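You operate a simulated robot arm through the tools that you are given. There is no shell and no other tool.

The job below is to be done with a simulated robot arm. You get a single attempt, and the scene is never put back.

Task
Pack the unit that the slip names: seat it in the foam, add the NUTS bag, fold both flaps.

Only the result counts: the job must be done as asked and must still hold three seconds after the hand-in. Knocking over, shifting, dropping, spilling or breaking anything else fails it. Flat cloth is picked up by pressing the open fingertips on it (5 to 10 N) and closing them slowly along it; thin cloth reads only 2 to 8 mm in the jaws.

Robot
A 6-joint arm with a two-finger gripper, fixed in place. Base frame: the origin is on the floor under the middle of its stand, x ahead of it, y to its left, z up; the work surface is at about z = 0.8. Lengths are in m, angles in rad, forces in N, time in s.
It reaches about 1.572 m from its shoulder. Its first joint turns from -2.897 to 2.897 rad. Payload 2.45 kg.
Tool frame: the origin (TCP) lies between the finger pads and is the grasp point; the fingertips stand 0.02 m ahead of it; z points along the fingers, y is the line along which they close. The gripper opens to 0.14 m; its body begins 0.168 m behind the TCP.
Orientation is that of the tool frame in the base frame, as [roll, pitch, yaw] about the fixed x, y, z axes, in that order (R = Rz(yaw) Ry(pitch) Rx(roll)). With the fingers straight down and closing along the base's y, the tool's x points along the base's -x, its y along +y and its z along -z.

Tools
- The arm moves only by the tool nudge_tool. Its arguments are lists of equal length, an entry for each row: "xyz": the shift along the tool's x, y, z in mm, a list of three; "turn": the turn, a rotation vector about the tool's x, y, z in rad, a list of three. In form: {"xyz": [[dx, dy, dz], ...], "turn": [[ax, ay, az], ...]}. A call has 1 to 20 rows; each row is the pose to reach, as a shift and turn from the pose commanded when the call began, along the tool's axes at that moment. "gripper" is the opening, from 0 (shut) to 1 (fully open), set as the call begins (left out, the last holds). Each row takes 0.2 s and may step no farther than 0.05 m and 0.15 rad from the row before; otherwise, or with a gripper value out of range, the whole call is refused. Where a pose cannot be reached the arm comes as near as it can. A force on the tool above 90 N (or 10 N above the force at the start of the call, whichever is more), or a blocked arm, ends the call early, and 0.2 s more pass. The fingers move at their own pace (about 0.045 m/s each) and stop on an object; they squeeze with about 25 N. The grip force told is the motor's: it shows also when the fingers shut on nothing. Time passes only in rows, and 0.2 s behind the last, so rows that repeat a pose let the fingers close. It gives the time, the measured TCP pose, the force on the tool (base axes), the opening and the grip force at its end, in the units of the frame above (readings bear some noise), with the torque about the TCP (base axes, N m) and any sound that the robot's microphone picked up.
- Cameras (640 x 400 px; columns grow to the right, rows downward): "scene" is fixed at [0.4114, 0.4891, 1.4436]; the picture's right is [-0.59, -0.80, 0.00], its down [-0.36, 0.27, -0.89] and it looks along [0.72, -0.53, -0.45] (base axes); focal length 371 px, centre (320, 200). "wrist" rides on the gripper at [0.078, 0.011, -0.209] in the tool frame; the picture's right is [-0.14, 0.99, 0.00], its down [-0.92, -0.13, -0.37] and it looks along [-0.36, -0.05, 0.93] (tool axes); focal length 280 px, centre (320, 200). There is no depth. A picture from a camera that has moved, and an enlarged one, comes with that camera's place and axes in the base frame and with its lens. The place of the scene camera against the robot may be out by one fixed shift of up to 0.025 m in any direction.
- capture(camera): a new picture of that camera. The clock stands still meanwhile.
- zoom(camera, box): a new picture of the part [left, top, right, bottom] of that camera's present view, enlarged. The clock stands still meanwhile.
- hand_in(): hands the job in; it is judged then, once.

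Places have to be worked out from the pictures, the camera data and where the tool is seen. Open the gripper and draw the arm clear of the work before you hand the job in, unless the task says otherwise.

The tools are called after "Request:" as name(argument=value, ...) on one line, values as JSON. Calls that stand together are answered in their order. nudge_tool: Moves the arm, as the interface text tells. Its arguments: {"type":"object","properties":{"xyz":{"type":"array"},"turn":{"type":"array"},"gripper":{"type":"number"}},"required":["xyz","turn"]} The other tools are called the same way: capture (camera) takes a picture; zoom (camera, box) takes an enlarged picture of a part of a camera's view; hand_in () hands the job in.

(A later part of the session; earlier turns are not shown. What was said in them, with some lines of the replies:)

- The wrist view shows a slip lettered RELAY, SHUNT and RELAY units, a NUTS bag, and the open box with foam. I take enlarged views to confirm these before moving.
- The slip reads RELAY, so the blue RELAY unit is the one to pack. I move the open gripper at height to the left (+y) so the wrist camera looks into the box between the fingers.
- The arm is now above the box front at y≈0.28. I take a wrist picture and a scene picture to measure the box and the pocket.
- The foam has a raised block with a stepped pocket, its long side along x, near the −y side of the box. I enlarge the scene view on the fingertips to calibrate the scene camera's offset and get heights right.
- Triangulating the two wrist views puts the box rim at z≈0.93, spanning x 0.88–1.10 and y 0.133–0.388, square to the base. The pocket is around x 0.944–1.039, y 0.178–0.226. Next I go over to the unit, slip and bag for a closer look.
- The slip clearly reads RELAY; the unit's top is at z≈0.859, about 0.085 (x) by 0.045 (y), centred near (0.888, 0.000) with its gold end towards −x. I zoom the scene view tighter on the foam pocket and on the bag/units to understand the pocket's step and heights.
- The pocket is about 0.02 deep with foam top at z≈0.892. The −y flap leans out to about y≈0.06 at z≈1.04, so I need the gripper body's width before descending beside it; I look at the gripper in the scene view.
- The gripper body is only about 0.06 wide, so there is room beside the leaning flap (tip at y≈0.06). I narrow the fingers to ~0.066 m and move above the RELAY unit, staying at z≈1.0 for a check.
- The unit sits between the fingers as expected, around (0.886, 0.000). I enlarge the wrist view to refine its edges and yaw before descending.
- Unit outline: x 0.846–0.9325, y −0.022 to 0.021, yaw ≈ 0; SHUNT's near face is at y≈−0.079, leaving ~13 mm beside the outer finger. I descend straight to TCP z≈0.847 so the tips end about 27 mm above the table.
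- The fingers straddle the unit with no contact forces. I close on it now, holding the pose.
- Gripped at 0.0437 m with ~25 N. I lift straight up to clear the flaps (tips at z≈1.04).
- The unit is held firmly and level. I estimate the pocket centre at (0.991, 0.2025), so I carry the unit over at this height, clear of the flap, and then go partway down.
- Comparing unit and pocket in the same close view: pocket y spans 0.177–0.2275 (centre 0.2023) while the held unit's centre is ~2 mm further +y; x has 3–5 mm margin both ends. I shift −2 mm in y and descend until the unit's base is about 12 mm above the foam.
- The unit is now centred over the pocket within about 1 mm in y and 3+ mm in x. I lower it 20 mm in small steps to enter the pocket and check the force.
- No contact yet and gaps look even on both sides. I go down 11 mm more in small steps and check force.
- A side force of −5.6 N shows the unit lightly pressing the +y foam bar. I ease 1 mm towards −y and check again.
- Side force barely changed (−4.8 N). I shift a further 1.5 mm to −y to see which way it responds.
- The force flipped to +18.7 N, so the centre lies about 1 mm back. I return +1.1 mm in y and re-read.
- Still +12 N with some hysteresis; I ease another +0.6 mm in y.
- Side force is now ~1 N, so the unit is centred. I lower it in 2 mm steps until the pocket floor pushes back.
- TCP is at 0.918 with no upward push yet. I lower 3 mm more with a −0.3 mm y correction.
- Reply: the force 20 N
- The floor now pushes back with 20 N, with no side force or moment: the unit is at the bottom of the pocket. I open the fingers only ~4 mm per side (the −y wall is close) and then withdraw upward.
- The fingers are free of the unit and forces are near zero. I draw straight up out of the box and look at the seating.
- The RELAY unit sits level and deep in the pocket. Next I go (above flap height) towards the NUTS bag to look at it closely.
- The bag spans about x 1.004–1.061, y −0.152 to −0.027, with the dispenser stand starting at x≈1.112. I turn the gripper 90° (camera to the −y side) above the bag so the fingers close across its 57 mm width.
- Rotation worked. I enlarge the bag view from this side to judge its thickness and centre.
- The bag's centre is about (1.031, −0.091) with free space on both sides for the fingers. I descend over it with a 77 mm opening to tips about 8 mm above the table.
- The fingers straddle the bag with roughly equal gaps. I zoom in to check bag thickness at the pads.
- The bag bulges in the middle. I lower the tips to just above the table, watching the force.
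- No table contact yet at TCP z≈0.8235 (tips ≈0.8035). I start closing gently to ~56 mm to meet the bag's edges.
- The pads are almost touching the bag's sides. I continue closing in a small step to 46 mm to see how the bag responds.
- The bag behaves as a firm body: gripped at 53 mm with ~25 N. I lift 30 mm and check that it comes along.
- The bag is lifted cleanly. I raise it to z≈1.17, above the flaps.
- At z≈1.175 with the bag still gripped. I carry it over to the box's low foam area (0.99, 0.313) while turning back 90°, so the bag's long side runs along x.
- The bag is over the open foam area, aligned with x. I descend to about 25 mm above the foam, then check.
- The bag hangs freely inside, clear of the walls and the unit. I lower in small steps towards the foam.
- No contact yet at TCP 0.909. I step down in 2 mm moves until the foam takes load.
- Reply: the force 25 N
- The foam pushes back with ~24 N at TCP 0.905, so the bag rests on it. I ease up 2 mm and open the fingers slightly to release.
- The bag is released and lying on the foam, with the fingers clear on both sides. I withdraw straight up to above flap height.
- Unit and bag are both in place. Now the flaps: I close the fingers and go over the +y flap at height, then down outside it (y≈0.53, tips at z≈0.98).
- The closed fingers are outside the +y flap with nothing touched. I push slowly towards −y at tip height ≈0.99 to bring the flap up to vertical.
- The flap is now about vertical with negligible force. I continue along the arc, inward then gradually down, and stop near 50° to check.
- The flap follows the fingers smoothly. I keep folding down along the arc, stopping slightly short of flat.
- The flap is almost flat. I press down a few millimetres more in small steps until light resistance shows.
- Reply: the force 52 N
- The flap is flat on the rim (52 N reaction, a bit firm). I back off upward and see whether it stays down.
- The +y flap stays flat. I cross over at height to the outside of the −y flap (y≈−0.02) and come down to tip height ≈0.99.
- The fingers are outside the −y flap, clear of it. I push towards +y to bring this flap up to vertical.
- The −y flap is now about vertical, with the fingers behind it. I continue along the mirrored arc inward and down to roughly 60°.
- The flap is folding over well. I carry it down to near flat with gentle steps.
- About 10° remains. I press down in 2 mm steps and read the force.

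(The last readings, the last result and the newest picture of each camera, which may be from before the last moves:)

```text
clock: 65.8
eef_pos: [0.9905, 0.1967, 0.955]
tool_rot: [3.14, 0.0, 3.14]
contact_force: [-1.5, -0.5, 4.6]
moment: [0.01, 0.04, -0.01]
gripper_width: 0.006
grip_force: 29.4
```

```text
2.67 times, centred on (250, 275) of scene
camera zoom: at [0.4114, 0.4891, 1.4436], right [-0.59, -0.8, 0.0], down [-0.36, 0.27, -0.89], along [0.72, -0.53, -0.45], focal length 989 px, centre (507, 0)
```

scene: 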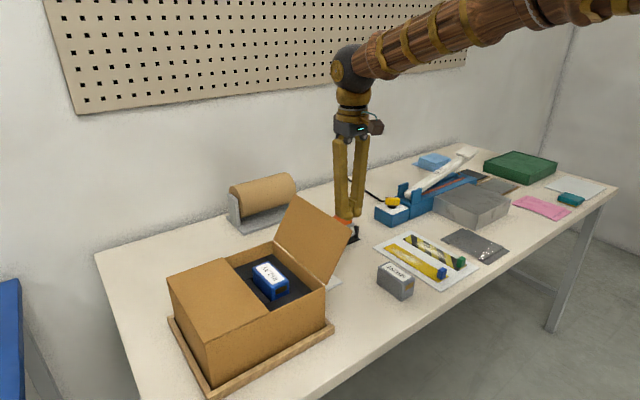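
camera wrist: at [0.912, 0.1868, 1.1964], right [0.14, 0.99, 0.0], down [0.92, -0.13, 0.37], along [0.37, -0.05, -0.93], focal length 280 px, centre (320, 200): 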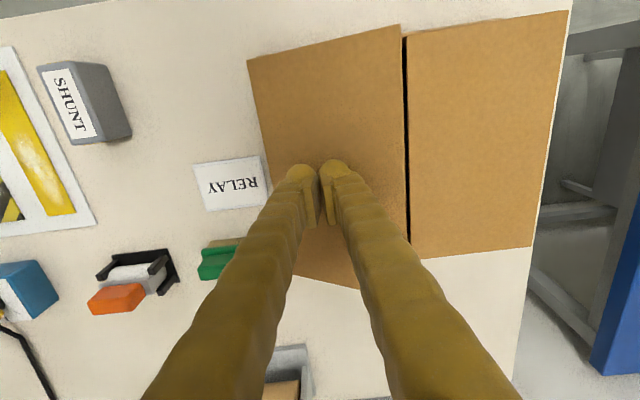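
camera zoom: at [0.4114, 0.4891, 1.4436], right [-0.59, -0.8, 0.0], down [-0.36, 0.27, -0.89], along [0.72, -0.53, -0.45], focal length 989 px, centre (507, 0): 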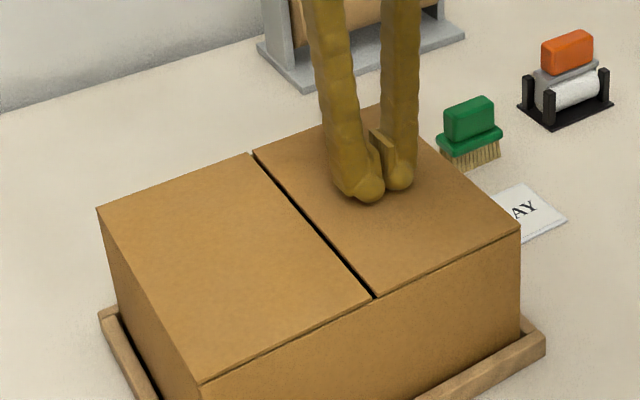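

The flap is flush with the other, with 4.6 N of contact. I press 1.5 mm more to settle it fully, then lift away.

Request:
nudge_tool(xyz=[[0, 0, 0.8], [0, 0, 1.5], [0, 0, 1.5]], turn=[[0, 0, 0], [0, 0, 0], [0, 0, 0]], gripper=0)

```text
clock: 66.6
eef_pos: [0.9911, 0.1966, 0.954]
tool_rot: [3.14, 0.002, -3.14]
contact_force: [0.8, -2.5, 14.7]
moment: [-0.1, -0.04, 0.02]
gripper_width: 0.0061
grip_force: 29.5
```

Fully down with ~15 N. I lift straight up and well clear, opening the gripper only once high above the box.

Request:
nudge_tool(xyz=[[0, 0, -5], [0, 0, -15], [0, 0, -40], [0, 0, -80], [0, 0, -120], [0, 0, -160], [0, 0, -200], [0, 0, -240], [0, 0, -280], [0, 0, -280]], turn=[[0, 0, 0], [0, 0, 0], [0, 0, 0], [0, 0, 0], [0, 0, 0], [0, 0, 0], [0, 0, 0], [0, 0, 0], [0, 0, 0], [0, 0, 0]], gripper=0)

Request:
nudge_tool(xyz=[[40, -20, 0], [80, -40, 0], [120, -60, 0], [150, -90, 0], [160, -130, 0], [160, -170, 0], [160, -200, 0], [160, -200, 0], [160, -200, 0]], turn=[[0, 0, 0], [0, 0, 0], [0, 0, 0], [0, 0, 0], [0, 0, 0], [0, 0, 0], [0, 0, 0], [0, 0, 0], [0, 0, 0]], gripper=1)

Request:
capture(camera="scene")

Request:
zoom(camera="scene", box=[150, 200, 350, 350])

Request:
capture(camera="wrist")

```text
clock: 68.8
eef_pos: [0.9875, 0.1969, 1.234]
tool_rot: [-3.141, 0.001, -3.141]
contact_force: [-0.1, 0.9, -0.6]
moment: [0.02, -0.04, 0.0]
gripper_width: 0.0
grip_force: 29.8
```

```text
clock: 70.8
eef_pos: [0.8297, -0.0056, 1.2348]
tool_rot: [-3.141, -0.001, -3.139]
contact_force: [0.5, -0.1, -1.3]
moment: [0.02, 0.0, 0.04]
gripper_width: 0.14
grip_force: 0.0
```

```text
taken
```

scene: 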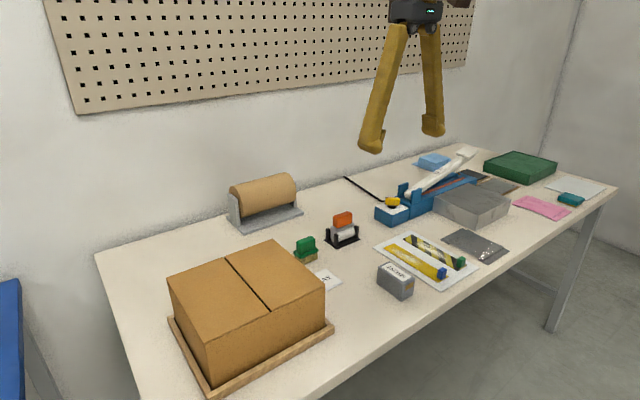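

```text
2.67 times, centred on (250, 275) of scene
camera zoom: at [0.4114, 0.4891, 1.4436], right [-0.59, -0.8, 0.0], down [-0.36, 0.27, -0.89], along [0.72, -0.53, -0.45], focal length 989 px, centre (507, 0)
```

zoom: 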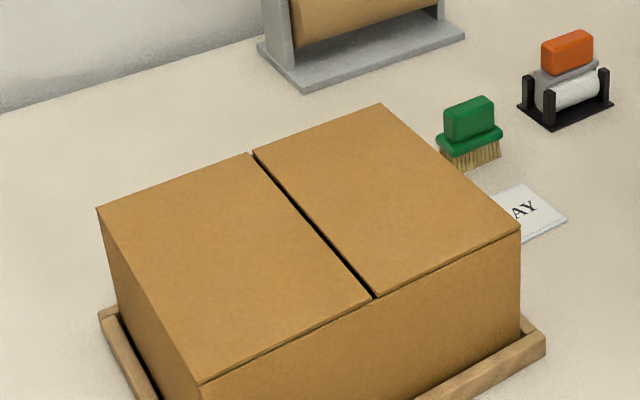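

```text
taken
camera wrist: at [0.7522, 0.0061, 1.4441], right [0.14, 0.99, 0.0], down [0.92, -0.13, 0.37], along [0.36, -0.05, -0.93], focal length 280 px, centre (320, 200)
```

wrist: 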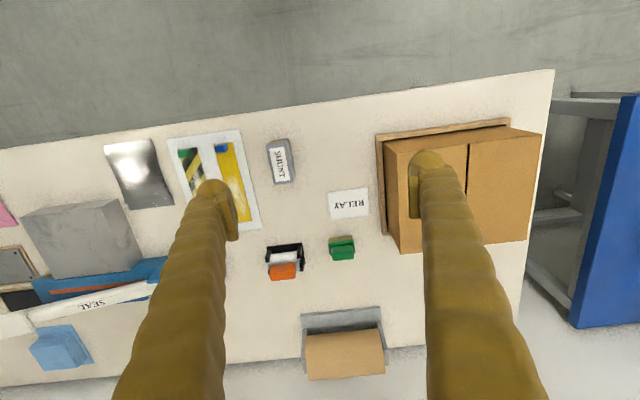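

Both flaps lie flat and stay closed. The RELAY unit and NUTS bag are inside, the other items haven't moved, and the arm is clear with the gripper open, so I hand in.

Request:
hand_in()

```text
The job is handed in.
```

The job is handed in, and the last pictures show the box packed and closed; I haven't seen the verdict.

- **Unit:** the slip reads RELAY. The blue RELAY unit is in the foam pocket, label up. It went in until the pocket floor pushed back with about 20 N, with no side load.
- **NUTS bag:** it lies flat on the lower foam beside the unit.
- **Flaps:** both are folded flat on the rim. They stayed down after I let go, for about 13 s (+y) and 4 s (−y) before the last picture. I pressed the +y flap harder than needed at the end (about 52 N), but nothing in the pictures looks moved or damaged.

The SHUNT unit, the slip and the other things on the table look undisturbed. The gripper was open and the arm clear of the work when I handed in.
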